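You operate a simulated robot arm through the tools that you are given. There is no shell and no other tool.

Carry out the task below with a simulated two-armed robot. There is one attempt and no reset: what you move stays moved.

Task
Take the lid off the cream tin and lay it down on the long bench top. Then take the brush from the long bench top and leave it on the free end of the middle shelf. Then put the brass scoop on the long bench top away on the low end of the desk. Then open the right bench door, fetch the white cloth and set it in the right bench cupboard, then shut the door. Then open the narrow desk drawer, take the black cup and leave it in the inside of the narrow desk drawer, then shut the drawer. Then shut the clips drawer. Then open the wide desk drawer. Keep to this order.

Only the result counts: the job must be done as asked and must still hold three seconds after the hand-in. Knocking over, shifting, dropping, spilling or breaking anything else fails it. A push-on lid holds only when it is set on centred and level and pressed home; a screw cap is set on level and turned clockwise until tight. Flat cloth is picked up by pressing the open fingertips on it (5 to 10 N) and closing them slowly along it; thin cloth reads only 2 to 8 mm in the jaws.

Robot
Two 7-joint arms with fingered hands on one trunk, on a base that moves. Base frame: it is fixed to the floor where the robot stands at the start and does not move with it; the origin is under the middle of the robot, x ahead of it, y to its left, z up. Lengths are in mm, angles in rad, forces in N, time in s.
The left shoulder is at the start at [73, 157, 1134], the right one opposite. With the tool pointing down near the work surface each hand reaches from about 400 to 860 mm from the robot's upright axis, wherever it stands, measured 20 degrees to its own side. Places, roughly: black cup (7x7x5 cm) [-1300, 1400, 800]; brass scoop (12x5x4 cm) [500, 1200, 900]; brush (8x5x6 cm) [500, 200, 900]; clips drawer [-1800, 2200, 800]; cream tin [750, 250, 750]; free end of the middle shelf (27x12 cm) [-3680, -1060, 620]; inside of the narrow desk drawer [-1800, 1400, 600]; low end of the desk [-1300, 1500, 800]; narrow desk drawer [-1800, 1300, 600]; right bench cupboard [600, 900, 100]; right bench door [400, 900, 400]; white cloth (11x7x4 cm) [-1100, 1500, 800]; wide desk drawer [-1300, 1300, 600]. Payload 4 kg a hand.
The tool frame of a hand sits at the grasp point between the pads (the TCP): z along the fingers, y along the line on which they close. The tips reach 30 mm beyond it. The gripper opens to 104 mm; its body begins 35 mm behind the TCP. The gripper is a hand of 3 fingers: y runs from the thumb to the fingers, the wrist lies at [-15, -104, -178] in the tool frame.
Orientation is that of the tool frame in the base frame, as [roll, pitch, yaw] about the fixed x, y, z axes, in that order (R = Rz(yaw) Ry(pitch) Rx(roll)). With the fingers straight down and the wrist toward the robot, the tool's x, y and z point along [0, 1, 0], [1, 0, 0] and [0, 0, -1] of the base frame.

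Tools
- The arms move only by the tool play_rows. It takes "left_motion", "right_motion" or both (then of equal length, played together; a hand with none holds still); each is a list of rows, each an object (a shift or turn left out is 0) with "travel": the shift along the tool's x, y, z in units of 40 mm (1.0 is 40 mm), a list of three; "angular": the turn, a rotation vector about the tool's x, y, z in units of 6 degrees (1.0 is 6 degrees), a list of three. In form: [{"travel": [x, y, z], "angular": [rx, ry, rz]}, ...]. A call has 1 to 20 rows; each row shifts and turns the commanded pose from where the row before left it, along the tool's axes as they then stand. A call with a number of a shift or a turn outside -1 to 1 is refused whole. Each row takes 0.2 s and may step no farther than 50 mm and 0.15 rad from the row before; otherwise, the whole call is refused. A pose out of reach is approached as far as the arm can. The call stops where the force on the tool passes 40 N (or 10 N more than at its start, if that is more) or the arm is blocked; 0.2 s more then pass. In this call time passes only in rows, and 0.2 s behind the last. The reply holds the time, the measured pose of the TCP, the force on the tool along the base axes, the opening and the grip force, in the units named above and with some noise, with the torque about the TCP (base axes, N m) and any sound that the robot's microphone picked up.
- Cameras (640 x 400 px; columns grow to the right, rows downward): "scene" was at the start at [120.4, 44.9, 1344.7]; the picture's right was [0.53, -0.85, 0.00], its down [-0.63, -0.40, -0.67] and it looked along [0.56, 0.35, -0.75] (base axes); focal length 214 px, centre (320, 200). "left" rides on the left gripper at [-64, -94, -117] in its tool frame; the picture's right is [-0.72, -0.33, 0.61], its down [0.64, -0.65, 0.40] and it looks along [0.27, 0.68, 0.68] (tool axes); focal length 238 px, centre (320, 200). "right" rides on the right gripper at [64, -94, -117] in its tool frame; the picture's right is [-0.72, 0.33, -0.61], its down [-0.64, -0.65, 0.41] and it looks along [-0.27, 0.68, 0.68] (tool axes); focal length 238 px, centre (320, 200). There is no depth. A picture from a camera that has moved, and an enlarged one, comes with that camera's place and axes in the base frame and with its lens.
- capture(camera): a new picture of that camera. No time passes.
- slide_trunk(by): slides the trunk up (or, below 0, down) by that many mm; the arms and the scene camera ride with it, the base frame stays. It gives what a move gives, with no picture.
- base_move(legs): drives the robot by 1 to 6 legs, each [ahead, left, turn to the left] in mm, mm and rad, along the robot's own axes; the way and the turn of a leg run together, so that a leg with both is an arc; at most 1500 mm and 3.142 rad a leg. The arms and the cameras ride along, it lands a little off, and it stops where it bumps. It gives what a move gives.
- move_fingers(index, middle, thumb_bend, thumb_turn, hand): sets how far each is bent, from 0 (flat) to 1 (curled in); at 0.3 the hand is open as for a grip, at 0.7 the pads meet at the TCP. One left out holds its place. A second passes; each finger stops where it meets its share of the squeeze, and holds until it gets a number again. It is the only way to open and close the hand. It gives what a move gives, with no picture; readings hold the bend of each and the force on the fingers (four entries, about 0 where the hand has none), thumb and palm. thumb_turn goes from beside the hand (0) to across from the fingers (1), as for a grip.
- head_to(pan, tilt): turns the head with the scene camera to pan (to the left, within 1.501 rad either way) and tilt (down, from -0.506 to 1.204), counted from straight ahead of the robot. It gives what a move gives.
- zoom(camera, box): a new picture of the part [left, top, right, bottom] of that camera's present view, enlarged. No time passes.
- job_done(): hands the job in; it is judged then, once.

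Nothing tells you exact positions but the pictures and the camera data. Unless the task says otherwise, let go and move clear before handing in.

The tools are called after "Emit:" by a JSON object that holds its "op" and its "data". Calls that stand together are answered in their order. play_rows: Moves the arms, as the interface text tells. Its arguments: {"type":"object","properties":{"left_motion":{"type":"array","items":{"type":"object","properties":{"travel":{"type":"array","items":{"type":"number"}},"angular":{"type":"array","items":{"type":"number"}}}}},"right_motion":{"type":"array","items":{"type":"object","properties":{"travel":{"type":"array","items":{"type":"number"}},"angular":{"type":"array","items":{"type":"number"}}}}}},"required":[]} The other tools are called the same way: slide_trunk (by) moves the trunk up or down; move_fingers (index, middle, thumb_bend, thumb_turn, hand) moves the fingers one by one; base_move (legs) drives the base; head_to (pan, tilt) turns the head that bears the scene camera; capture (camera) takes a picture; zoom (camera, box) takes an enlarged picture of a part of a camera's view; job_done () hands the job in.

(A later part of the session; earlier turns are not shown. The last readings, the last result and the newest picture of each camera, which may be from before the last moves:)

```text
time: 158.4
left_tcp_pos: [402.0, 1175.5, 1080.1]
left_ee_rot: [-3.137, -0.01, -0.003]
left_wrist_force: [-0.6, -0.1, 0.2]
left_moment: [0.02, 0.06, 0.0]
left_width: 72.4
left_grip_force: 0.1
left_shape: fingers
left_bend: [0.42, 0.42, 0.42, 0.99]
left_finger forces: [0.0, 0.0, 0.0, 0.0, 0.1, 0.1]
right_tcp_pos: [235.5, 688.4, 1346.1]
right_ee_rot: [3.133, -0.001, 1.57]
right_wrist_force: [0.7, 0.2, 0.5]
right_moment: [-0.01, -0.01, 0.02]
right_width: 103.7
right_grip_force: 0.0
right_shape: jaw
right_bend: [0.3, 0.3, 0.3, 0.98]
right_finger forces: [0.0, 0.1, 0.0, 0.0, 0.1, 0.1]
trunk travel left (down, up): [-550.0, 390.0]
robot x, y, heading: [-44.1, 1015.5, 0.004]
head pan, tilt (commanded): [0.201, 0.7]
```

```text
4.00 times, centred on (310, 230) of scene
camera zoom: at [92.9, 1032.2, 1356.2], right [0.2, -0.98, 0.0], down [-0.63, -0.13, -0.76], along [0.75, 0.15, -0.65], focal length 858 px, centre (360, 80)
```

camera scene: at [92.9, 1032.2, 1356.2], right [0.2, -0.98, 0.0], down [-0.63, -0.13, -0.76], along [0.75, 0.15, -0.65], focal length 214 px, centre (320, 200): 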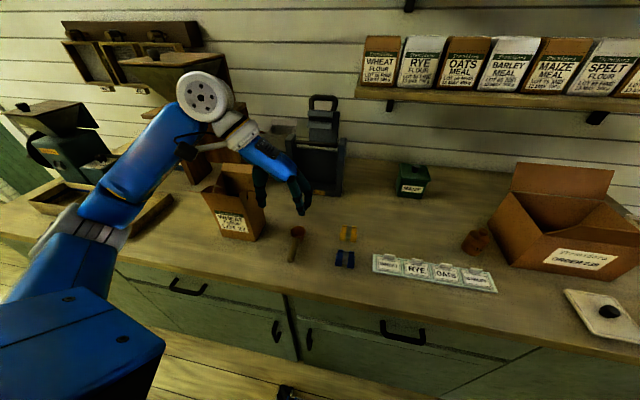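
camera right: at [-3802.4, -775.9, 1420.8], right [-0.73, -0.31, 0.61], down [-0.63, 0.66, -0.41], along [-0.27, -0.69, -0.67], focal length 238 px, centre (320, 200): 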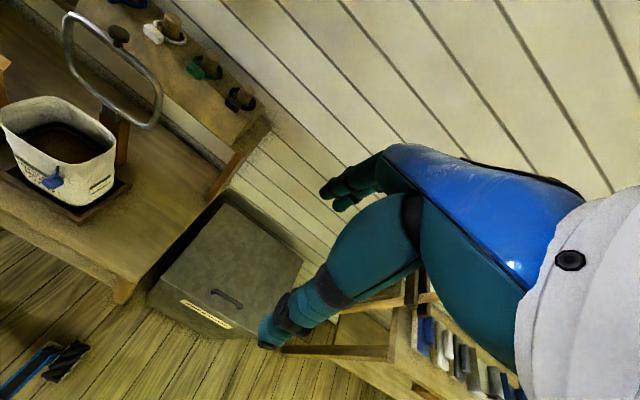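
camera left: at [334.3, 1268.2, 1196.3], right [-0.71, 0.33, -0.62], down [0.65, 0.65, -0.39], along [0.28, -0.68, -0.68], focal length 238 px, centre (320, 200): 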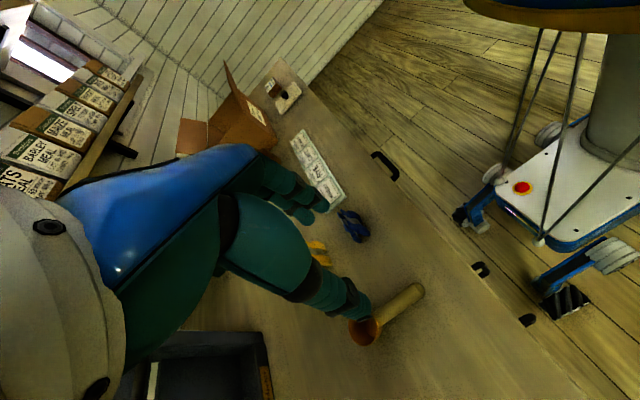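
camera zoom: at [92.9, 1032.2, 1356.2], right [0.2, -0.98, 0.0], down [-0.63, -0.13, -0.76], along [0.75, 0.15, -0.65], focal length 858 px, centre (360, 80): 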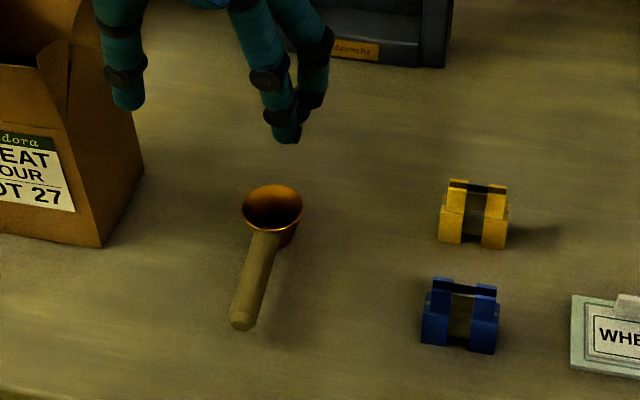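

The paper bag left of the scoop reaches up to about z 1060, so a wrist on that side would hit it. I'll turn the hand the other way instead, so the wrist comes in from the right and the thumb passes beside the handle.

Emit:
{"op": "play_rows", "data": {"left_motion": [{"angular": [0, 0, -1]}, {"angular": [0, 0, -1]}, {"angular": [0, 0, -1]}, {"angular": [0, 0, -1]}, {"angular": [0, 0, -1]}, {"angular": [0, 0, -1]}, {"angular": [0, 0, -1]}, {"angular": [0, 0, -1]}, {"angular": [0, 0, -1]}, {"angular": [0, 0, -1]}, {"angular": [0, 0, -1]}, {"angular": [0, 0, -1]}, {"angular": [0, 0, -1]}, {"angular": [0, 0, -1]}, {"angular": [0, 0, -1]}, {"angular": [0, 0, -1]}, {"angular": [0, 0, -1]}, {"angular": [0, 0, -1]}, {"angular": [0, 0, -1]}, {"angular": [0, 0, -1]}]}}

Emit:
{"op": "play_rows", "data": {"left_motion": [{"angular": [0, 0, -1]}, {"angular": [0, 0, -1]}, {"angular": [0, 0, -1]}, {"angular": [0, 0, -1]}, {"angular": [0, 0, -1]}]}}

Emit:
{"op": "capture", "data": {"camera": "scene"}}

Emit:
{"op": "capture", "data": {"camera": "left"}}

```text
time: 162.6
left_tcp_pos: [400.7, 1174.1, 1079.1]
left_ee_rot: [3.13, 0.0, 2.096]
left_wrist_force: [-0.5, 0.3, -0.5]
left_moment: [0.0, 0.0, 0.01]
left_width: 72.2
left_grip_force: 0.1
left_shape: fingers
left_bend: [0.42, 0.42, 0.42, 0.99]
left_finger forces: [0.0, 0.0, 0.0, 0.1, 0.0, 0.0]
right_tcp_pos: [236.2, 686.7, 1347.1]
right_ee_rot: [3.13, -0.004, 1.571]
right_wrist_force: [0.6, -0.3, 0.0]
right_moment: [0.03, -0.01, 0.0]
right_width: 103.5
right_grip_force: 0.0
right_shape: jaw
right_bend: [0.3, 0.3, 0.3, 0.98]
right_finger forces: [0.1, 0.0, 0.0, 0.0, 0.1, 0.1]
trunk travel left (down, up): [-550.0, 390.0]
robot x, y, heading: [-46.5, 1013.2, 0.002]
head pan, tilt (commanded): [0.201, 0.7]
```

```text
time: 163.8
left_tcp_pos: [400.6, 1175.1, 1078.8]
left_ee_rot: [3.13, 0.006, 2.622]
left_wrist_force: [-0.2, 0.1, 0.3]
left_moment: [0.0, -0.03, -0.01]
left_width: 72.3
left_grip_force: 0.1
left_shape: fingers
left_bend: [0.42, 0.42, 0.42, 0.99]
left_finger forces: [0.1, 0.1, 0.0, 0.0, 0.1, 0.0]
right_tcp_pos: [235.9, 685.4, 1347.7]
right_ee_rot: [3.131, -0.005, 1.572]
right_wrist_force: [-0.3, 0.6, -0.7]
right_moment: [0.04, 0.01, 0.06]
right_width: 103.5
right_grip_force: 0.0
right_shape: jaw
right_bend: [0.3, 0.3, 0.3, 0.98]
right_finger forces: [0.1, 0.0, 0.0, 0.0, 0.0, 0.0]
trunk travel left (down, up): [-550.0, 390.0]
robot x, y, heading: [-46.1, 1016.7, -0.001]
head pan, tilt (commanded): [0.201, 0.7]
```

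```text
taken
camera scene: at [92.6, 1031.0, 1356.3], right [0.2, -0.98, 0.0], down [-0.63, -0.13, -0.76], along [0.75, 0.15, -0.65], focal length 214 px, centre (320, 200)
```

scene: 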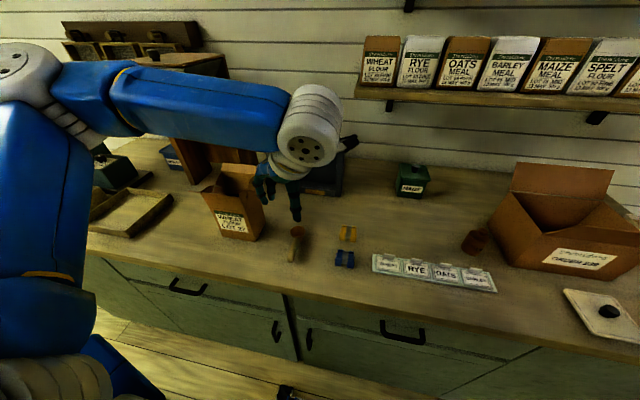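

```text
taken
camera left: at [406.1, 1059.1, 1195.7], right [0.47, -0.64, -0.61], down [-0.88, -0.24, -0.42], along [0.11, 0.73, -0.67], focal length 238 px, centre (320, 200)
```

left: 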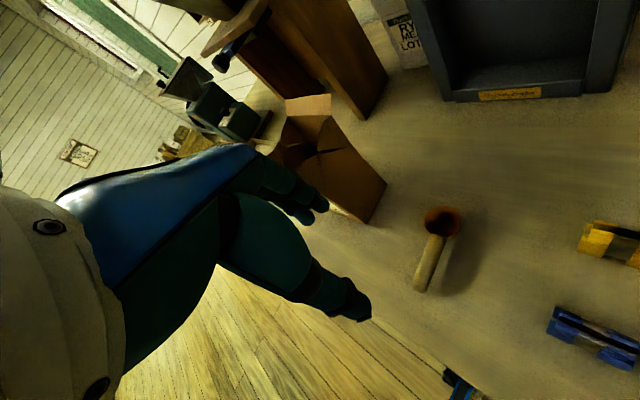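

The hand now comes in from the right, clear of the bag. Moving over the cup at [498, 1181] and part-way down.

Emit:
{"op": "play_rows", "data": {"left_motion": [{"travel": [-0.68, 0.45, 0]}, {"travel": [-0.68, 0.45, 0]}, {"travel": [-0.68, 0.45, 0]}, {"travel": [0, 0, 0.9]}, {"travel": [0, 0, 0.9]}, {"travel": [0, 0, 0.9]}]}}

Emit:
{"op": "capture", "data": {"camera": "scene"}}

Emit:
{"op": "zoom", "data": {"camera": "left", "box": [240, 140, 500, 340]}}

```text
time: 165.2
left_tcp_pos: [499.3, 1182.2, 971.3]
left_ee_rot: [3.133, 0.009, 2.619]
left_wrist_force: [1.0, -0.8, 0.3]
left_moment: [0.02, 0.01, -0.03]
left_width: 72.2
left_grip_force: 0.1
left_shape: fingers
left_bend: [0.42, 0.42, 0.42, 0.99]
left_finger forces: [0.1, 0.0, 0.0, 0.0, 0.0, 0.0]
right_tcp_pos: [236.6, 687.5, 1348.0]
right_ee_rot: [3.133, -0.004, 1.571]
right_wrist_force: [0.5, 0.1, 0.5]
right_moment: [0.0, -0.03, -0.01]
right_width: 103.6
right_grip_force: 0.1
right_shape: jaw
right_bend: [0.3, 0.3, 0.3, 0.98]
right_finger forces: [0.0, 0.0, 0.0, 0.0, 0.0, 0.0]
trunk travel left (down, up): [-550.0, 390.0]
robot x, y, heading: [-43.8, 1013.6, -0.001]
head pan, tilt (commanded): [0.201, 0.7]
```

```text
taken
camera scene: at [93.6, 1032.3, 1356.2], right [0.2, -0.98, 0.0], down [-0.63, -0.13, -0.76], along [0.75, 0.15, -0.65], focal length 214 px, centre (320, 200)
```

scene: 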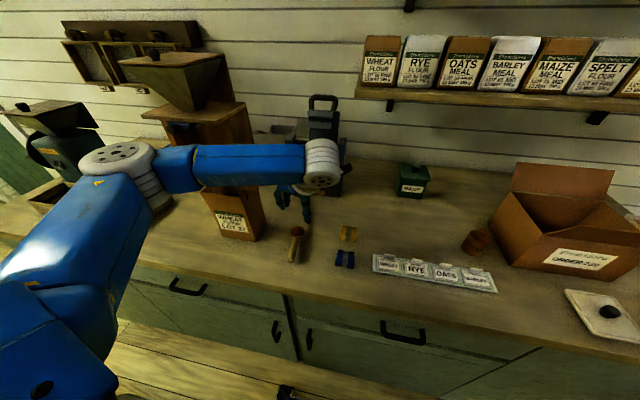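

```text
2.00 times, centred on (370, 240) of left
camera zoom: at [505.1, 1067.9, 1088.0], right [0.47, -0.64, -0.61], down [-0.88, -0.24, -0.42], along [0.12, 0.73, -0.67], focal length 477 px, centre (220, 120)
```

zoom: 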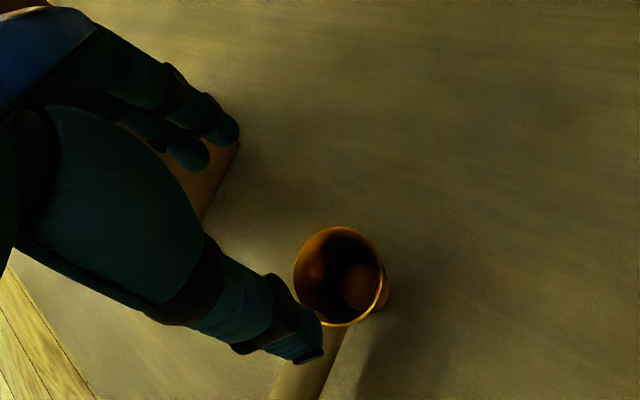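

The left forearm now crosses over the paper bag and would hit it on the way down. I'll back the left hand out and use the right hand instead, whose elbow swings over free bench.

Emit:
{"op": "play_rows", "data": {"left_motion": [{"travel": [0, 0, -0.9]}, {"travel": [0, 0, -0.9]}, {"travel": [0, 0, -0.9]}, {"travel": [0, 0, -0.9]}, {"travel": [0.68, -0.45, 0]}, {"travel": [0.68, -0.45, 0]}, {"travel": [0.68, -0.45, 0]}, {"angular": [0, 0, 1]}, {"angular": [0, 0, 1]}, {"angular": [0, 0, 1]}, {"angular": [0, 0, 1]}, {"angular": [0, 0, 1]}, {"angular": [0, 0, 1]}, {"angular": [0, 0, 1]}, {"angular": [0, 0, 1]}, {"angular": [0, 0, 1]}, {"angular": [0, 0, 1]}]}}

Emit:
{"op": "play_rows", "data": {"left_motion": [{"travel": [0, -0.4, -0.9]}, {"travel": [0, -0.4, -0.9]}, {"travel": [0, -0.4, -0.9]}, {"travel": [0.5, -0.4, -0.7]}, {"travel": [0.5, -0.4, -0.7]}, {"travel": [0.5, -0.4, -0.7]}]}}

Emit:
{"op": "capture", "data": {"camera": "scene"}}

```text
time: 168.8
left_tcp_pos: [398.3, 1175.0, 1115.8]
left_ee_rot: [3.13, -0.005, 1.571]
left_wrist_force: [-0.1, 0.9, 0.3]
left_moment: [0.03, -0.03, 0.01]
left_width: 72.3
left_grip_force: 0.0
left_shape: fingers
left_bend: [0.42, 0.42, 0.42, 0.99]
left_finger forces: [0.0, 0.0, 0.1, 0.0, 0.1, 0.0]
right_tcp_pos: [235.7, 689.1, 1347.7]
right_ee_rot: [3.132, -0.002, 1.572]
right_wrist_force: [-0.2, 0.3, 1.2]
right_moment: [0.01, 0.03, 0.04]
right_width: 103.9
right_grip_force: 0.1
right_shape: jaw
right_bend: [0.3, 0.3, 0.3, 0.98]
right_finger forces: [0.0, 0.0, 0.0, 0.0, 0.1, 0.0]
trunk travel left (down, up): [-550.0, 390.0]
robot x, y, heading: [-45.3, 1016.6, -0.002]
head pan, tilt (commanded): [0.201, 0.7]
```

```text
time: 170.2
left_tcp_pos: [297.7, 1234.5, 1307.0]
left_ee_rot: [3.128, -0.005, 1.571]
left_wrist_force: [0.1, 0.1, -0.4]
left_moment: [0.03, 0.0, 0.0]
left_width: 72.1
left_grip_force: 0.0
left_shape: fingers
left_bend: [0.42, 0.42, 0.42, 0.99]
left_finger forces: [0.1, 0.1, 0.1, 0.1, 0.1, 0.1]
right_tcp_pos: [234.8, 688.2, 1349.4]
right_ee_rot: [3.129, -0.003, 1.571]
right_wrist_force: [0.8, -0.3, 0.1]
right_moment: [0.0, -0.03, 0.0]
right_width: 103.8
right_grip_force: 0.0
right_shape: jaw
right_bend: [0.3, 0.3, 0.3, 0.98]
right_finger forces: [0.0, 0.1, 0.0, 0.1, 0.0, 0.0]
trunk travel left (down, up): [-550.0, 390.0]
robot x, y, heading: [-44.3, 1013.7, -0.004]
head pan, tilt (commanded): [0.201, 0.7]
```

```text
taken
camera scene: at [90.1, 1033.4, 1356.5], right [0.2, -0.98, 0.0], down [-0.63, -0.13, -0.77], along [0.75, 0.15, -0.64], focal length 214 px, centre (320, 200)
```

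scene: 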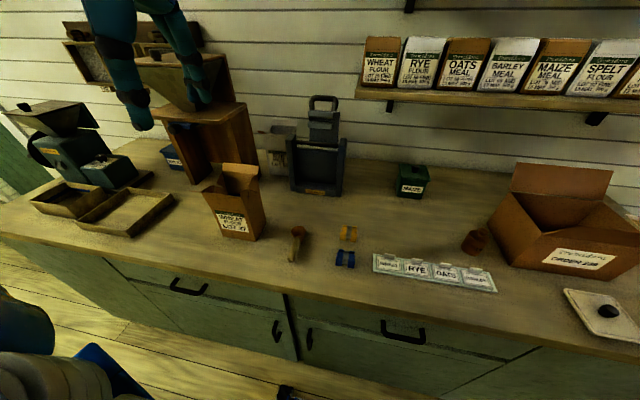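

I'll shift the base about 180 mm to the left so that the right hand works comfortably over the scoop.

Emit:
{"op": "base_move", "data": {"legs": [[0, 180, 0.003]]}}

Emit:
{"op": "move_fingers", "data": {"hand": "right", "index": 0.4, "middle": 0.4, "thumb_bend": 0.4, "thumb_turn": 1.0}}

Emit:
{"op": "play_rows", "data": {"right_motion": [{"travel": [0.9, 0.3, 0.2], "angular": [0, 0, -1]}, {"travel": [0.9, 0.3, 0.2], "angular": [0, 0, -1]}, {"travel": [0.9, 0.3, 0.2], "angular": [0, 0, -1]}, {"travel": [0.9, 0.3, 0.2], "angular": [0, 0, -1]}, {"travel": [0, 0, 0.5], "angular": [0, 0, -1]}, {"travel": [0, 0, 0.5], "angular": [0, 0, -1]}, {"travel": [0, 0, 0.5], "angular": [0, 0, -1]}, {"travel": [0, 0, 0.5], "angular": [0, 0, -1]}, {"travel": [0, 0, 0.5], "angular": [0, 0, -1]}, {"travel": [0, 0, 0.5], "angular": [0, 0, -1]}]}}

Emit:
{"op": "capture", "data": {"camera": "scene"}}

Emit:
{"op": "capture", "data": {"camera": "right"}}

```text
time: 171.7
left_tcp_pos: [298.2, 1411.1, 1307.1]
left_ee_rot: [3.133, -0.01, 1.577]
left_wrist_force: [-0.2, -0.3, 0.4]
left_moment: [0.01, 0.01, 0.0]
left_width: 72.3
left_grip_force: 0.0
left_shape: fingers
left_bend: [0.42, 0.42, 0.42, 0.99]
left_finger forces: [0.0, 0.1, 0.0, 0.0, 0.1, 0.1]
right_tcp_pos: [237.6, 864.1, 1345.6]
right_ee_rot: [3.131, -0.006, 1.576]
right_wrist_force: [0.4, 0.6, -0.3]
right_moment: [-0.01, -0.01, 0.0]
right_width: 103.8
right_grip_force: 0.2
right_shape: jaw
right_bend: [0.3, 0.3, 0.3, 0.98]
right_finger forces: [0.0, 0.1, 0.0, 0.1, 0.1, 0.0]
trunk travel left (down, up): [-550.0, 390.0]
robot x, y, heading: [-45.6, 1197.5, -0.0]
head pan, tilt (commanded): [0.201, 0.7]
```

```text
time: 172.7
left_tcp_pos: [298.5, 1421.6, 1305.6]
left_ee_rot: [3.131, -0.001, 1.576]
left_wrist_force: [-0.6, 1.1, 1.0]
left_moment: [0.0, -0.01, -0.01]
left_width: 72.1
left_grip_force: 0.0
left_shape: fingers
left_bend: [0.42, 0.42, 0.42, 0.99]
left_finger forces: [0.0, 0.1, 0.0, 0.0, 0.1, 0.0]
right_tcp_pos: [237.0, 874.9, 1350.3]
right_ee_rot: [3.132, -0.001, 1.576]
right_wrist_force: [-0.1, 0.3, -0.5]
right_moment: [0.02, 0.0, 0.02]
right_width: 78.8
right_grip_force: 0.0
right_shape: fingers
right_bend: [0.4, 0.4, 0.4, 0.99]
right_finger forces: [0.0, 0.0, 0.0, 0.1, 0.0, 0.0]
trunk travel left (down, up): [-550.0, 390.0]
robot x, y, heading: [-45.5, 1197.9, 0.001]
head pan, tilt (commanded): [0.201, 0.7]
```

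```text
time: 174.9
left_tcp_pos: [297.6, 1417.7, 1304.9]
left_ee_rot: [3.131, -0.004, 1.577]
left_wrist_force: [-0.9, 0.2, 0.3]
left_moment: [0.02, -0.02, 0.02]
left_width: 72.3
left_grip_force: 0.1
left_shape: fingers
left_bend: [0.42, 0.42, 0.42, 0.99]
left_finger forces: [0.0, 0.1, 0.1, 0.0, 0.0, 0.1]
right_tcp_pos: [264.0, 1020.7, 1194.3]
right_ee_rot: [3.135, 0.007, 2.626]
right_wrist_force: [0.2, 0.4, 0.3]
right_moment: [0.02, 0.01, 0.0]
right_width: 78.6
right_grip_force: 0.0
right_shape: fingers
right_bend: [0.4, 0.4, 0.4, 0.99]
right_finger forces: [0.0, 0.1, 0.0, 0.0, 0.1, 0.1]
trunk travel left (down, up): [-550.0, 390.0]
robot x, y, heading: [-45.8, 1193.9, 0.003]
head pan, tilt (commanded): [0.201, 0.7]
```

```text
taken
camera scene: at [92.2, 1213.1, 1356.3], right [0.2, -0.98, 0.0], down [-0.63, -0.13, -0.76], along [0.75, 0.16, -0.65], focal length 214 px, centre (320, 200)
```

scene: 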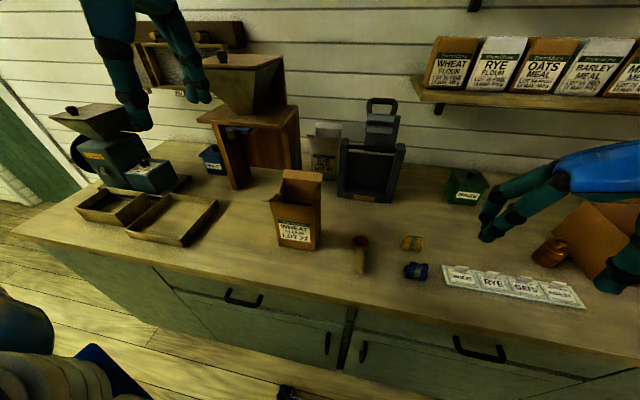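

```text
taken
camera right: at [159.9, 969.6, 1310.4], right [0.78, -0.07, 0.62], down [0.24, -0.88, -0.4], along [0.58, 0.46, -0.67], focal length 238 px, centre (320, 200)
```

right: 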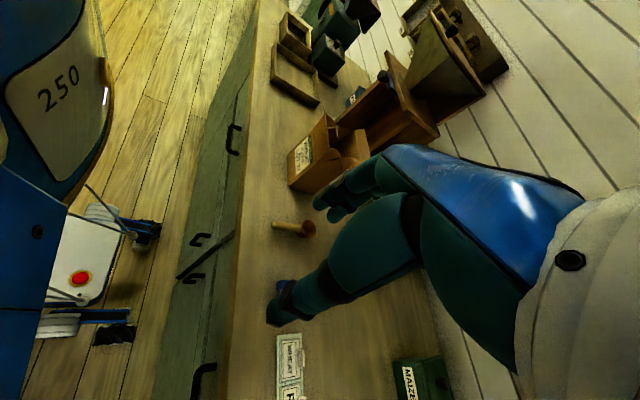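

The right arm reaches in from the right side well clear of the bag. Moving the right hand above the scoop cup.

Emit:
{"op": "play_rows", "data": {"right_motion": [{"travel": [-0.446, 0.909, 0.4]}, {"travel": [-0.446, 0.909, 0.4]}, {"travel": [-0.446, 0.909, 0.4]}, {"travel": [-0.446, 0.909, 0.4]}, {"travel": [-0.446, 0.909, 0.4]}, {"travel": [-0.446, 0.909, 0.4]}, {"travel": [-0.446, 0.909, 0.4]}]}}

Emit:
{"op": "capture", "data": {"camera": "scene"}}

Emit:
{"op": "capture", "data": {"camera": "right"}}

```text
time: 176.5
left_tcp_pos: [295.2, 1418.6, 1306.6]
left_ee_rot: [3.127, -0.005, 1.576]
left_wrist_force: [0.1, 0.7, -0.3]
left_moment: [-0.02, 0.0, 0.0]
left_width: 72.1
left_grip_force: 0.0
left_shape: fingers
left_bend: [0.42, 0.42, 0.42, 0.99]
left_finger forces: [0.0, 0.0, 0.1, 0.0, 0.1, 0.0]
right_tcp_pos: [438.6, 1141.2, 1116.5]
right_ee_rot: [3.133, 0.012, 2.623]
right_wrist_force: [-0.2, 0.0, -0.1]
right_moment: [-0.02, 0.03, -0.01]
right_width: 78.5
right_grip_force: 0.1
right_shape: fingers
right_bend: [0.4, 0.4, 0.4, 0.99]
right_finger forces: [0.0, 0.0, 0.1, 0.0, 0.1, 0.0]
right hand out of reach, approached as far as the arm can: row 6, 7
trunk travel left (down, up): [-550.0, 390.0]
robot x, y, heading: [-44.8, 1196.2, 0.004]
head pan, tilt (commanded): [0.201, 0.7]
```

```text
taken
camera scene: at [89.9, 1214.2, 1356.5], right [0.2, -0.98, 0.0], down [-0.63, -0.13, -0.77], along [0.75, 0.16, -0.64], focal length 214 px, centre (320, 200)
```

scene: 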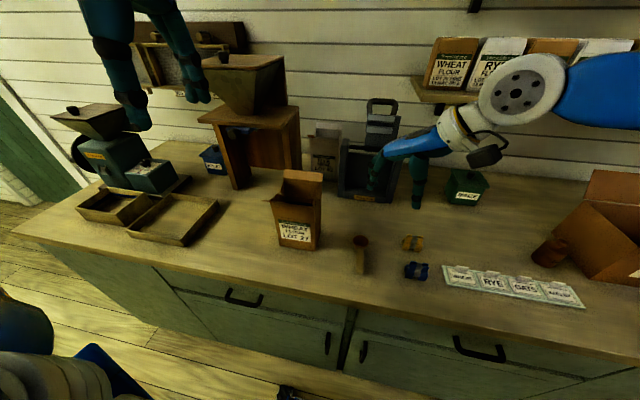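

```text
taken
camera right: at [334.6, 1091.4, 1231.4], right [0.78, -0.08, 0.62], down [0.24, -0.88, -0.4], along [0.58, 0.46, -0.67], focal length 238 px, centre (320, 200)
```

right: 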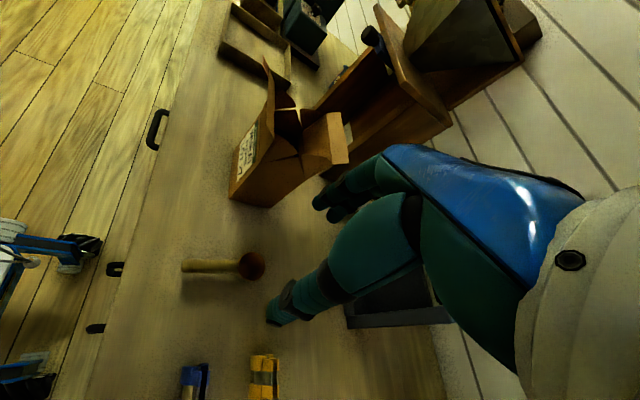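

The right hand ran out of reach there. I'll raise it, shift the base another 150 mm left, and approach again.

Emit:
{"op": "play_rows", "data": {"right_motion": [{"travel": [0.446, -0.8, -0.5]}, {"travel": [0.446, -0.8, -0.5]}, {"travel": [0.446, -0.8, -0.8]}, {"travel": [0, -0.5, -0.8]}]}}

Emit:
{"op": "base_move", "data": {"legs": [[0, 150, -0.003]]}}

Emit:
{"op": "capture", "data": {"camera": "right"}}

Emit:
{"op": "capture", "data": {"camera": "scene"}}

```text
time: 177.5
left_tcp_pos: [297.3, 1417.7, 1305.7]
left_ee_rot: [3.13, -0.005, 1.577]
left_wrist_force: [-0.4, -0.2, 0.2]
left_moment: [-0.01, -0.01, -0.02]
left_width: 72.2
left_grip_force: 0.0
left_shape: fingers
left_bend: [0.42, 0.42, 0.42, 0.99]
left_finger forces: [0.0, 0.1, 0.0, 0.0, 0.1, 0.0]
right_tcp_pos: [332.2, 1065.9, 1220.1]
right_ee_rot: [3.133, 0.005, 2.624]
right_wrist_force: [-0.2, -0.2, -0.7]
right_moment: [0.03, 0.0, -0.01]
right_width: 78.5
right_grip_force: 0.0
right_shape: fingers
right_bend: [0.4, 0.4, 0.4, 0.99]
right_finger forces: [0.0, 0.1, 0.0, 0.0, 0.0, 0.0]
trunk travel left (down, up): [-550.0, 390.0]
robot x, y, heading: [-44.1, 1197.8, 0.007]
head pan, tilt (commanded): [0.201, 0.7]
```

```text
time: 178.9
left_tcp_pos: [297.8, 1553.4, 1310.4]
left_ee_rot: [3.129, -0.015, 1.572]
left_wrist_force: [-0.4, -1.1, -0.5]
left_moment: [0.05, 0.03, 0.01]
left_width: 72.5
left_grip_force: 0.2
left_shape: fingers
left_bend: [0.42, 0.42, 0.42, 0.99]
left_finger forces: [0.1, 0.0, 0.0, 0.1, 0.1, 0.1]
right_tcp_pos: [333.0, 1201.9, 1218.3]
right_ee_rot: [3.124, 0.0, 2.618]
right_wrist_force: [0.1, -0.1, 0.1]
right_moment: [0.01, 0.01, -0.02]
right_width: 78.5
right_grip_force: 0.0
right_shape: fingers
right_bend: [0.4, 0.4, 0.4, 0.99]
right_finger forces: [0.1, 0.0, 0.0, 0.0, 0.0, 0.1]
trunk travel left (down, up): [-550.0, 390.0]
robot x, y, heading: [-44.0, 1346.7, -0.0]
head pan, tilt (commanded): [0.201, 0.7]
```

```text
taken
camera right: at [229.1, 1151.7, 1332.4], right [0.78, -0.09, 0.62], down [0.23, -0.88, -0.41], along [0.58, 0.47, -0.67], focal length 238 px, centre (320, 200)
```

right: 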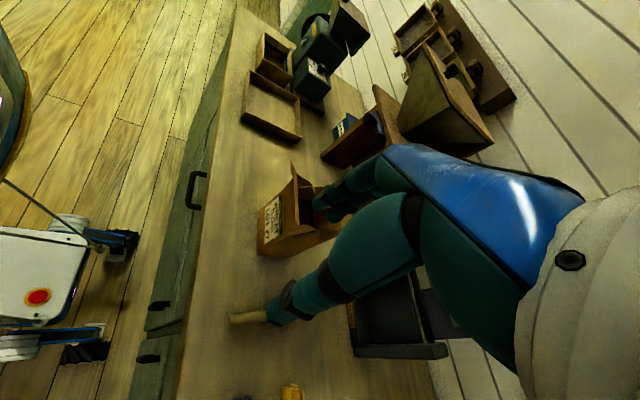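

```text
taken
camera scene: at [91.0, 1345.7, 1356.4], right [0.2, -0.98, -0.01], down [-0.63, -0.12, -0.77], along [0.75, 0.16, -0.64], focal length 214 px, centre (320, 200)
```

scene: 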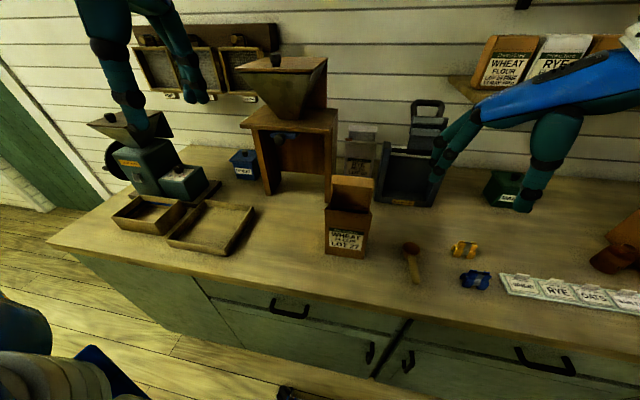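

Emit:
{"op": "play_rows", "data": {"right_motion": [{"travel": [0, 0, 0.2]}, {"travel": [0, 0, 0]}, {"travel": [0, 0, 0]}]}}

Emit:
{"op": "zoom", "data": {"camera": "scene", "box": [310, 160, 510, 300]}}

```text
time: 179.7
left_tcp_pos: [296.6, 1559.7, 1307.7]
left_ee_rot: [3.126, -0.008, 1.568]
left_wrist_force: [-0.1, -1.2, 0.0]
left_moment: [-0.01, 0.01, 0.0]
left_width: 72.3
left_grip_force: 0.0
left_shape: fingers
left_bend: [0.42, 0.42, 0.42, 0.99]
left_finger forces: [0.0, 0.1, 0.0, 0.1, 0.0, 0.0]
right_tcp_pos: [334.3, 1208.9, 1211.1]
right_ee_rot: [3.131, 0.005, 2.618]
right_wrist_force: [0.4, -0.5, -0.1]
right_moment: [0.01, 0.01, -0.01]
right_width: 78.3
right_grip_force: 0.0
right_shape: fingers
right_bend: [0.4, 0.4, 0.4, 0.99]
right_finger forces: [0.0, 0.1, 0.0, 0.1, 0.1, 0.1]
trunk travel left (down, up): [-550.0, 390.0]
robot x, y, heading: [-43.0, 1347.7, -0.004]
head pan, tilt (commanded): [0.201, 0.7]
```

```text
2.86 times, centred on (410, 230) of scene
camera zoom: at [91.1, 1351.4, 1356.4], right [0.2, -0.98, -0.01], down [-0.63, -0.12, -0.77], along [0.75, 0.16, -0.64], focal length 613 px, centre (63, 114)
```

zoom: 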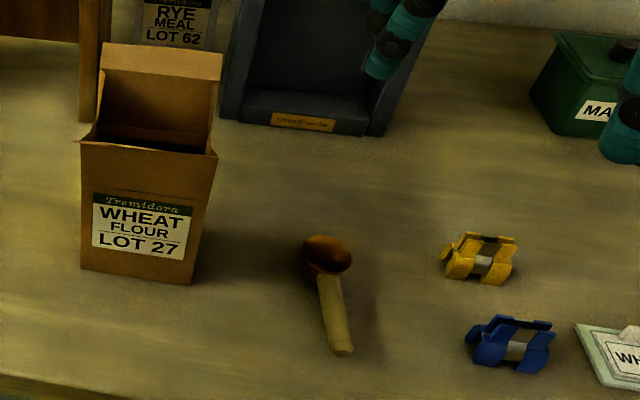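

The robot has settled. Moving the right hand over the cup now.

Emit:
{"op": "play_rows", "data": {"right_motion": [{"travel": [-0.785, 0.29, 0.6]}, {"travel": [-0.785, 0.29, 0.6]}, {"travel": [-0.785, 0.29, 0.6]}, {"travel": [-0.785, 0.29, 0.6]}, {"travel": [-0.785, 0.29, 0.6]}]}}

Emit:
{"op": "capture", "data": {"camera": "scene"}}

Emit:
{"op": "capture", "data": {"camera": "right"}}

```text
time: 180.9
left_tcp_pos: [299.6, 1577.0, 1303.7]
left_ee_rot: [3.131, 0.002, 1.571]
left_wrist_force: [-0.3, 1.1, -0.3]
left_moment: [-0.01, 0.0, -0.04]
left_width: 72.4
left_grip_force: 0.2
left_shape: fingers
left_bend: [0.42, 0.42, 0.42, 0.99]
left_finger forces: [0.0, 0.1, 0.1, 0.0, 0.0, 0.1]
right_tcp_pos: [504.0, 1196.3, 1092.8]
right_ee_rot: [-3.141, 0.007, 2.62]
right_wrist_force: [0.2, 0.0, -0.3]
right_moment: [0.01, 0.03, 0.03]
right_width: 78.4
right_grip_force: 0.1
right_shape: fingers
right_bend: [0.4, 0.4, 0.4, 0.99]
right_finger forces: [0.0, 0.0, 0.0, 0.0, 0.0, 0.0]
trunk travel left (down, up): [-550.0, 390.0]
robot x, y, heading: [-46.7, 1344.5, 0.003]
head pan, tilt (commanded): [0.201, 0.7]
```

```text
taken
camera scene: at [94.9, 1370.9, 1355.8], right [0.2, -0.98, 0.0], down [-0.63, -0.13, -0.76], along [0.75, 0.15, -0.65], focal length 214 px, centre (320, 200)
```

scene: 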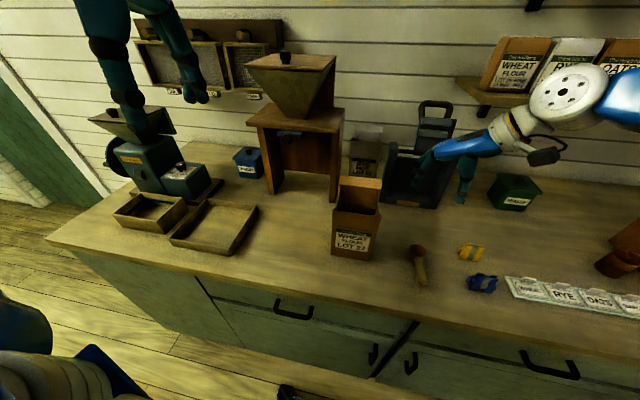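

```text
taken
camera right: at [399.2, 1146.9, 1208.4], right [0.78, -0.07, 0.62], down [0.23, -0.89, -0.4], along [0.58, 0.46, -0.68], focal length 238 px, centre (320, 200)
```

right: 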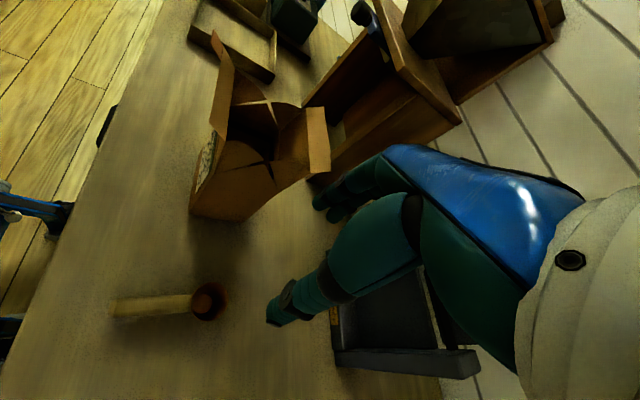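

The body still sways a little after the base move; I'll wait a second and re-measure.

Emit:
{"op": "play_rows", "data": {"right_motion": [{"travel": [0, 0, 0]}, {"travel": [0, 0, 0]}, {"travel": [0, 0, 0]}, {"travel": [0, 0, 0]}, {"travel": [0, 0, 0]}]}}

Emit:
{"op": "capture", "data": {"camera": "right"}}

Emit:
{"op": "zoom", "data": {"camera": "scene", "box": [340, 140, 560, 300]}}

```text
time: 182.1
left_tcp_pos: [297.8, 1569.5, 1305.5]
left_ee_rot: [3.128, -0.004, 1.573]
left_wrist_force: [0.3, -0.7, -0.3]
left_moment: [0.02, 0.0, 0.0]
left_width: 72.3
left_grip_force: 0.1
left_shape: fingers
left_bend: [0.42, 0.42, 0.42, 0.99]
left_finger forces: [0.1, 0.1, 0.1, 0.1, 0.0, 0.1]
right_tcp_pos: [501.0, 1189.9, 1092.9]
right_ee_rot: [3.136, 0.01, 2.618]
right_wrist_force: [-0.8, 0.1, 0.2]
right_moment: [0.02, 0.05, -0.03]
right_width: 78.3
right_grip_force: 0.2
right_shape: fingers
right_bend: [0.4, 0.4, 0.4, 0.99]
right_finger forces: [0.1, 0.0, 0.0, 0.0, 0.0, 0.0]
trunk travel left (down, up): [-550.0, 390.0]
robot x, y, heading: [-44.2, 1345.7, 0.003]
head pan, tilt (commanded): [0.201, 0.7]
```

```text
taken
camera right: at [396.7, 1140.0, 1208.6], right [0.78, -0.08, 0.62], down [0.23, -0.89, -0.4], along [0.58, 0.46, -0.67], focal length 238 px, centre (320, 200)
```

right: 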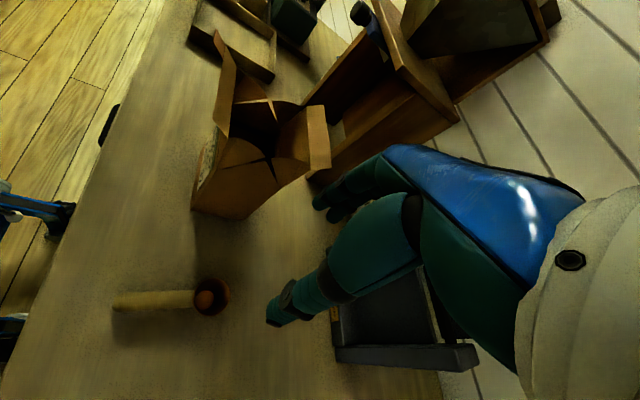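

```text
2.50 times, centred on (450, 220) of scene
camera zoom: at [92.3, 1363.1, 1356.2], right [0.2, -0.98, 0.0], down [-0.63, -0.13, -0.76], along [0.75, 0.15, -0.65], focal length 536 px, centre (-5, 150)
```

zoom: 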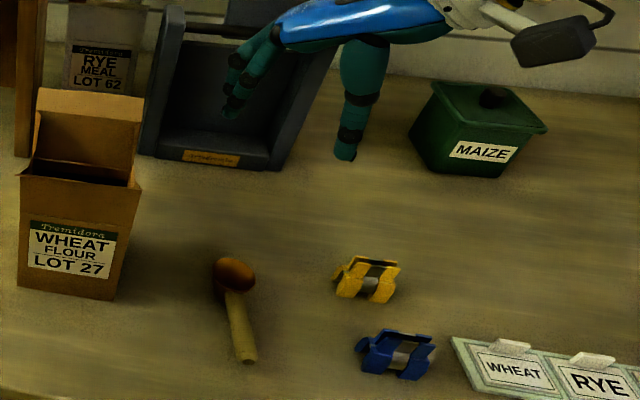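

The cup centre is now measured at about [498.5, 1178.5]. I'll correct by about 11 mm and descend to just above the cup.

Emit:
{"op": "play_rows", "data": {"right_motion": [{"travel": [-0.08, -0.27, 0.5]}, {"travel": [0, 0, 0.9]}, {"travel": [0, 0, 0.9]}, {"travel": [0, 0, 0.9]}, {"travel": [0, 0, 0.9]}, {"travel": [0, 0, 0.6]}]}}

Emit:
{"op": "zoom", "data": {"camera": "right", "box": [140, 160, 400, 380]}}

Emit:
{"op": "zoom", "data": {"camera": "scene", "box": [340, 140, 560, 300]}}

```text
time: 183.5
left_tcp_pos: [296.1, 1571.4, 1305.8]
left_ee_rot: [3.129, -0.002, 1.571]
left_wrist_force: [-0.6, 0.5, -0.2]
left_moment: [0.0, -0.02, -0.02]
left_width: 72.2
left_grip_force: 0.1
left_shape: fingers
left_bend: [0.42, 0.42, 0.42, 0.99]
left_finger forces: [0.0, 0.0, 0.1, 0.1, 0.1, 0.1]
right_tcp_pos: [479.7, 1166.5, 919.8]
right_ee_rot: [3.134, 0.01, 2.619]
right_wrist_force: [0.3, 0.4, -0.2]
right_moment: [0.02, -0.03, 0.01]
right_width: 78.4
right_grip_force: 0.1
right_shape: fingers
right_bend: [0.4, 0.4, 0.4, 0.99]
right_finger forces: [0.0, 0.0, 0.0, 0.0, 0.0, 0.0]
right hand out of reach, approached as far as the arm can: row 5, 6
trunk travel left (down, up): [-550.0, 390.0]
robot x, y, heading: [-42.6, 1345.8, 0.001]
head pan, tilt (commanded): [0.201, 0.7]
```

```text
1.82 times, centred on (270, 270) of right
camera zoom: at [375.1, 1117.4, 1034.7], right [0.78, -0.08, 0.62], down [0.23, -0.89, -0.4], along [0.58, 0.46, -0.67], focal length 433 px, centre (411, 73)
```

zoom: 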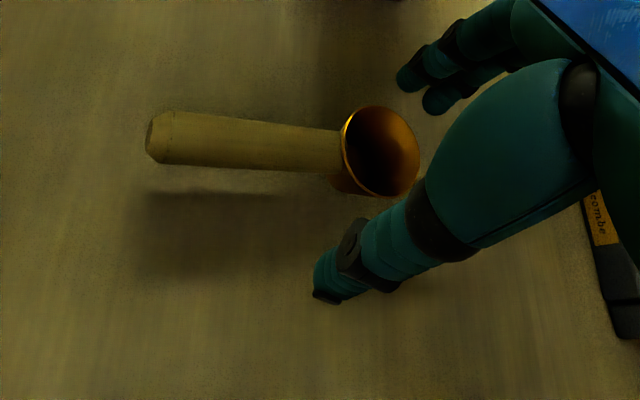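

```text
2.50 times, centred on (450, 220) of scene
camera zoom: at [91.8, 1364.2, 1356.3], right [0.2, -0.98, 0.0], down [-0.63, -0.13, -0.76], along [0.75, 0.15, -0.65], focal length 536 px, centre (-5, 150)
```

zoom: 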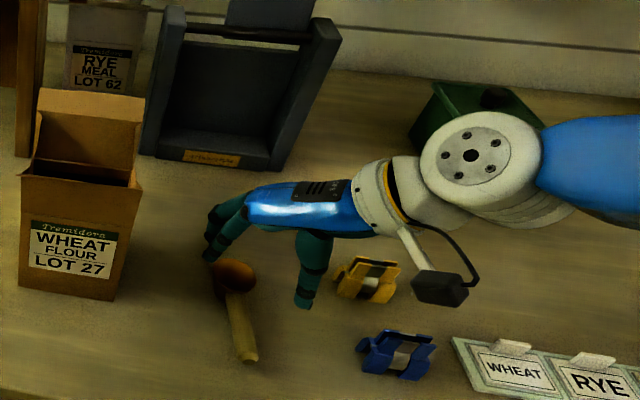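

The arm hit its reach limit before the cup. I'll look at the arm's posture to decide how to fix it.

Emit:
{"op": "head_to", "data": {"pan": -0.3, "tilt": 0.6}}

Emit:
{"op": "capture", "data": {"camera": "scene"}}

```text
time: 184.4
left_tcp_pos: [296.4, 1571.4, 1305.3]
left_ee_rot: [3.13, -0.002, 1.571]
left_wrist_force: [-0.9, 0.1, 0.9]
left_moment: [0.02, -0.03, 0.0]
left_width: 72.5
left_grip_force: 0.2
left_shape: fingers
left_bend: [0.42, 0.42, 0.42, 0.99]
left_finger forces: [0.0, 0.1, 0.0, 0.1, 0.2, 0.0]
right_tcp_pos: [480.7, 1167.8, 920.9]
right_ee_rot: [3.136, 0.01, 2.619]
right_wrist_force: [1.2, -0.4, -0.1]
right_moment: [0.04, 0.01, 0.0]
right_width: 78.0
right_grip_force: 0.1
right_shape: fingers
right_bend: [0.4, 0.4, 0.4, 0.99]
right_finger forces: [0.0, 0.0, 0.0, 0.0, 0.1, 0.0]
trunk travel left (down, up): [-550.0, 390.0]
robot x, y, heading: [-44.0, 1349.4, -0.004]
head pan, tilt (commanded): [-0.3, 0.6]
```

```text
taken
camera scene: at [93.3, 1321.7, 1364.8], right [-0.29, -0.96, 0.0], down [-0.54, 0.17, -0.82], along [0.79, -0.24, -0.57], focal length 214 px, centre (320, 200)
```

scene: 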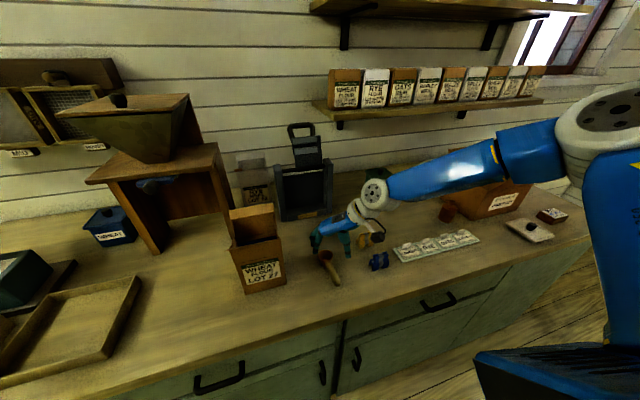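

The elbow is held high, so the arm is at a joint limit rather than too far. At z 1093 the same spot was reachable, so I'll raise the hand back there relative to the trunk and lower the trunk instead.

Emit:
{"op": "play_rows", "data": {"right_motion": [{"travel": [0, 0, -0.9]}, {"travel": [0, 0, -0.9]}, {"travel": [0, 0, -0.9]}, {"travel": [0, 0, -0.9]}, {"travel": [0, 0, -0.9]}]}}

Emit:
{"op": "slide_trunk", "data": {"by": -150}}

Emit:
{"op": "head_to", "data": {"pan": -0.1, "tilt": 0.75}}

Emit:
{"op": "capture", "data": {"camera": "scene"}}

Emit:
{"op": "zoom", "data": {"camera": "right", "box": [100, 160, 400, 380]}}

```text
time: 185.7
left_tcp_pos: [297.1, 1571.5, 1305.4]
left_ee_rot: [3.128, -0.003, 1.571]
left_wrist_force: [-1.1, 0.5, -0.4]
left_moment: [0.0, 0.0, -0.02]
left_width: 72.2
left_grip_force: 0.1
left_shape: fingers
left_bend: [0.42, 0.42, 0.42, 0.99]
left_finger forces: [0.0, 0.0, 0.0, 0.0, 0.1, 0.0]
right_tcp_pos: [476.5, 1169.8, 1099.2]
right_ee_rot: [3.136, 0.007, 2.619]
right_wrist_force: [0.1, 0.2, 0.5]
right_moment: [-0.03, -0.03, 0.0]
right_width: 77.9
right_grip_force: 0.1
right_shape: fingers
right_bend: [0.4, 0.4, 0.4, 0.99]
right_finger forces: [0.1, 0.1, 0.0, 0.0, 0.0, 0.0]
trunk travel left (down, up): [-550.0, 390.0]
robot x, y, heading: [-44.5, 1347.6, -0.002]
head pan, tilt (commanded): [-0.3, 0.6]
```

```text
time: 187.4
left_tcp_pos: [297.3, 1570.6, 1154.8]
left_ee_rot: [3.13, -0.001, 1.57]
left_wrist_force: [0.1, 0.0, 0.1]
left_moment: [-0.01, 0.01, -0.02]
left_width: 72.1
left_grip_force: 0.0
left_shape: fingers
left_bend: [0.42, 0.42, 0.42, 0.99]
left_finger forces: [0.0, 0.0, 0.0, 0.0, 0.0, 0.0]
right_tcp_pos: [476.7, 1169.3, 949.1]
right_ee_rot: [3.136, 0.009, 2.617]
right_wrist_force: [0.0, -1.4, -0.2]
right_moment: [0.0, 0.01, 0.0]
right_width: 78.6
right_grip_force: 0.1
right_shape: fingers
right_bend: [0.4, 0.4, 0.4, 0.99]
right_finger forces: [0.1, 0.0, 0.0, 0.0, 0.0, 0.1]
trunk travel left (down, up): [-400.0, 540.0]
robot x, y, heading: [-45.2, 1347.3, -0.001]
head pan, tilt (commanded): [-0.3, 0.6]
```

```text
time: 188.1
left_tcp_pos: [297.3, 1571.9, 1154.3]
left_ee_rot: [3.13, 0.0, 1.572]
left_wrist_force: [-0.6, -0.5, 0.1]
left_moment: [-0.02, 0.01, 0.04]
left_width: 72.1
left_grip_force: 0.1
left_shape: fingers
left_bend: [0.42, 0.42, 0.42, 0.99]
left_finger forces: [0.0, 0.1, 0.0, 0.0, 0.1, 0.0]
right_tcp_pos: [476.0, 1170.7, 949.0]
right_ee_rot: [3.138, 0.009, 2.618]
right_wrist_force: [-0.9, -0.4, -0.6]
right_moment: [0.01, 0.0, 0.01]
right_width: 78.3
right_grip_force: 0.1
right_shape: fingers
right_bend: [0.4, 0.4, 0.4, 0.99]
right_finger forces: [0.1, 0.0, 0.0, 0.0, 0.1, 0.0]
trunk travel left (down, up): [-400.0, 540.0]
robot x, y, heading: [-43.6, 1352.3, 0.002]
head pan, tilt (commanded): [-0.099, 0.75]
```

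```text
taken
camera scene: at [90.8, 1339.4, 1202.0], right [-0.1, -0.99, 0.0], down [-0.68, 0.07, -0.73], along [0.73, -0.07, -0.68], focal length 214 px, centre (320, 200)
```

scene: 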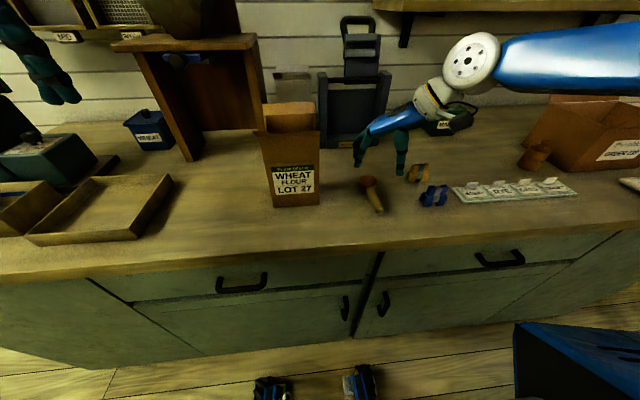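

```text
1.82 times, centred on (250, 270) of right
camera zoom: at [372.2, 1119.9, 1064.1], right [0.78, -0.08, 0.62], down [0.23, -0.89, -0.4], along [0.58, 0.46, -0.67], focal length 433 px, centre (447, 73)
```

zoom: 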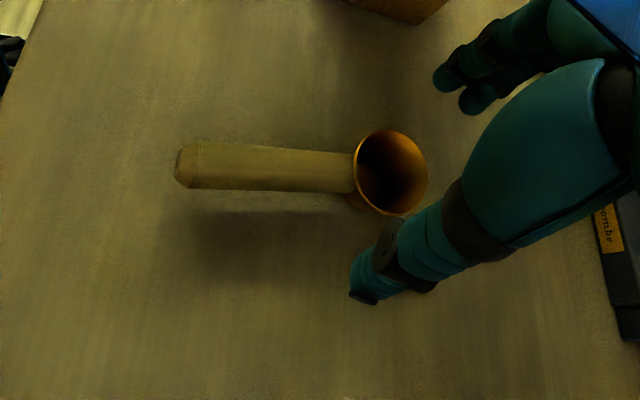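

The trunk is lower and the hand hangs about 50 mm above the cup (at [496, 1181]). Shifting over the cup and then down in steps.

Emit:
{"op": "play_rows", "data": {"right_motion": [{"travel": [-0.3, 0.48, 0]}, {"travel": [0, 0, 0.4]}, {"travel": [0, 0, 0.4]}]}}

Emit:
{"op": "zoom", "data": {"camera": "right", "box": [100, 160, 400, 380]}}

Emit:
{"op": "zoom", "data": {"camera": "scene", "box": [320, 80, 480, 230]}}

```text
time: 188.9
left_tcp_pos: [297.2, 1570.4, 1155.6]
left_ee_rot: [3.129, -0.001, 1.57]
left_wrist_force: [0.1, 0.0, 0.4]
left_moment: [0.02, 0.02, 0.03]
left_width: 72.4
left_grip_force: 0.0
left_shape: fingers
left_bend: [0.42, 0.42, 0.42, 0.99]
left_finger forces: [0.0, 0.0, 0.1, 0.0, 0.1, 0.0]
right_tcp_pos: [495.9, 1179.5, 917.4]
right_ee_rot: [3.136, 0.008, 2.618]
right_wrist_force: [0.4, 0.3, 0.5]
right_moment: [0.0, 0.01, -0.01]
right_width: 78.4
right_grip_force: 0.1
right_shape: fingers
right_bend: [0.4, 0.4, 0.4, 0.99]
right_finger forces: [0.0, 0.0, 0.0, 0.0, 0.0, 0.0]
trunk travel left (down, up): [-400.0, 540.0]
robot x, y, heading: [-42.7, 1346.4, -0.002]
head pan, tilt (commanded): [-0.099, 0.75]
```

```text
1.82 times, centred on (250, 270) of right
camera zoom: at [392.2, 1130.4, 1032.6], right [0.78, -0.08, 0.62], down [0.23, -0.89, -0.4], along [0.58, 0.46, -0.67], focal length 433 px, centre (447, 73)
```

zoom: 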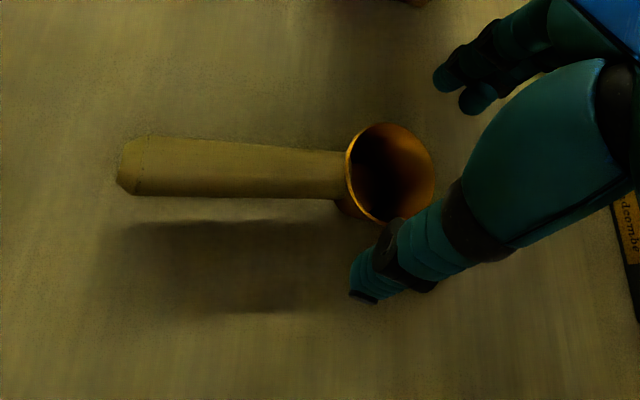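

```text
2.67 times, centred on (400, 155) of scene
camera zoom: at [91.2, 1339.0, 1202.0], right [-0.1, -1.0, 0.0], down [-0.68, 0.07, -0.73], along [0.73, -0.07, -0.68], focal length 572 px, centre (107, 320)
```

zoom: 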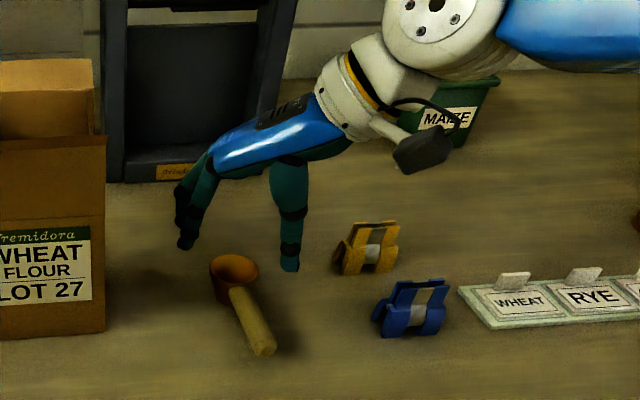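

The cup is centred under the open hand. Lowering the last 45 mm.

Emit:
{"op": "play_rows", "data": {"right_motion": [{"travel": [0, 0.05, 0.4]}, {"travel": [0, 0, 0.4]}, {"travel": [0, 0, 0.3]}]}}

Emit:
{"op": "zoom", "data": {"camera": "right", "box": [100, 160, 400, 380]}}

Emit:
{"op": "zoom", "data": {"camera": "scene", "box": [320, 80, 480, 230]}}

```text
time: 189.7
left_tcp_pos: [296.6, 1570.9, 1155.2]
left_ee_rot: [3.129, -0.003, 1.57]
left_wrist_force: [1.0, 0.5, 0.2]
left_moment: [0.01, 0.02, 0.02]
left_width: 72.5
left_grip_force: 0.0
left_shape: fingers
left_bend: [0.42, 0.42, 0.42, 0.99]
left_finger forces: [0.0, 0.1, 0.1, 0.0, 0.0, 0.0]
right_tcp_pos: [498.5, 1182.1, 874.0]
right_ee_rot: [3.136, 0.01, 2.622]
right_wrist_force: [0.2, 0.3, 0.1]
right_moment: [0.0, 0.02, -0.01]
right_width: 78.3
right_grip_force: 0.1
right_shape: fingers
right_bend: [0.4, 0.4, 0.4, 0.99]
right_finger forces: [0.1, 0.0, 0.0, 0.1, 0.1, 0.0]
trunk travel left (down, up): [-400.0, 540.0]
robot x, y, heading: [-47.7, 1347.5, -0.003]
head pan, tilt (commanded): [-0.099, 0.75]
```

```text
1.82 times, centred on (250, 270) of right
camera zoom: at [394.0, 1132.4, 989.2], right [0.78, -0.08, 0.62], down [0.23, -0.89, -0.4], along [0.58, 0.46, -0.67], focal length 433 px, centre (447, 73)
```

zoom: 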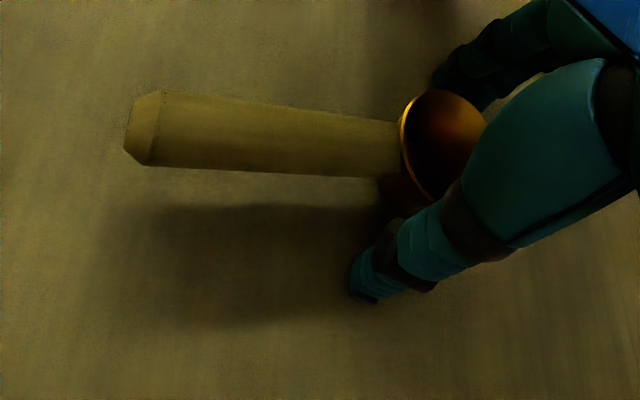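

```text
2.67 times, centred on (400, 155) of scene
camera zoom: at [91.1, 1339.4, 1202.0], right [-0.1, -1.0, 0.0], down [-0.68, 0.07, -0.73], along [0.73, -0.07, -0.68], focal length 572 px, centre (107, 320)
```

zoom: 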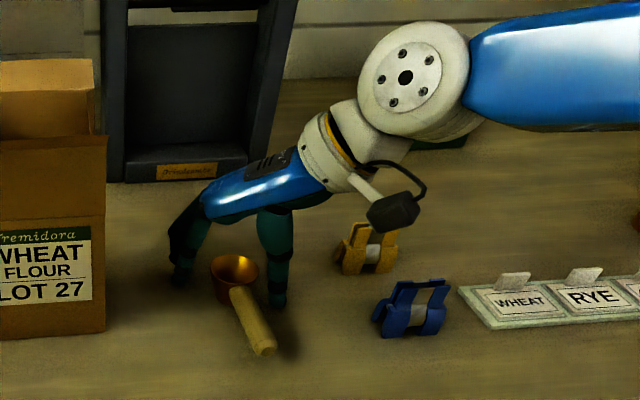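

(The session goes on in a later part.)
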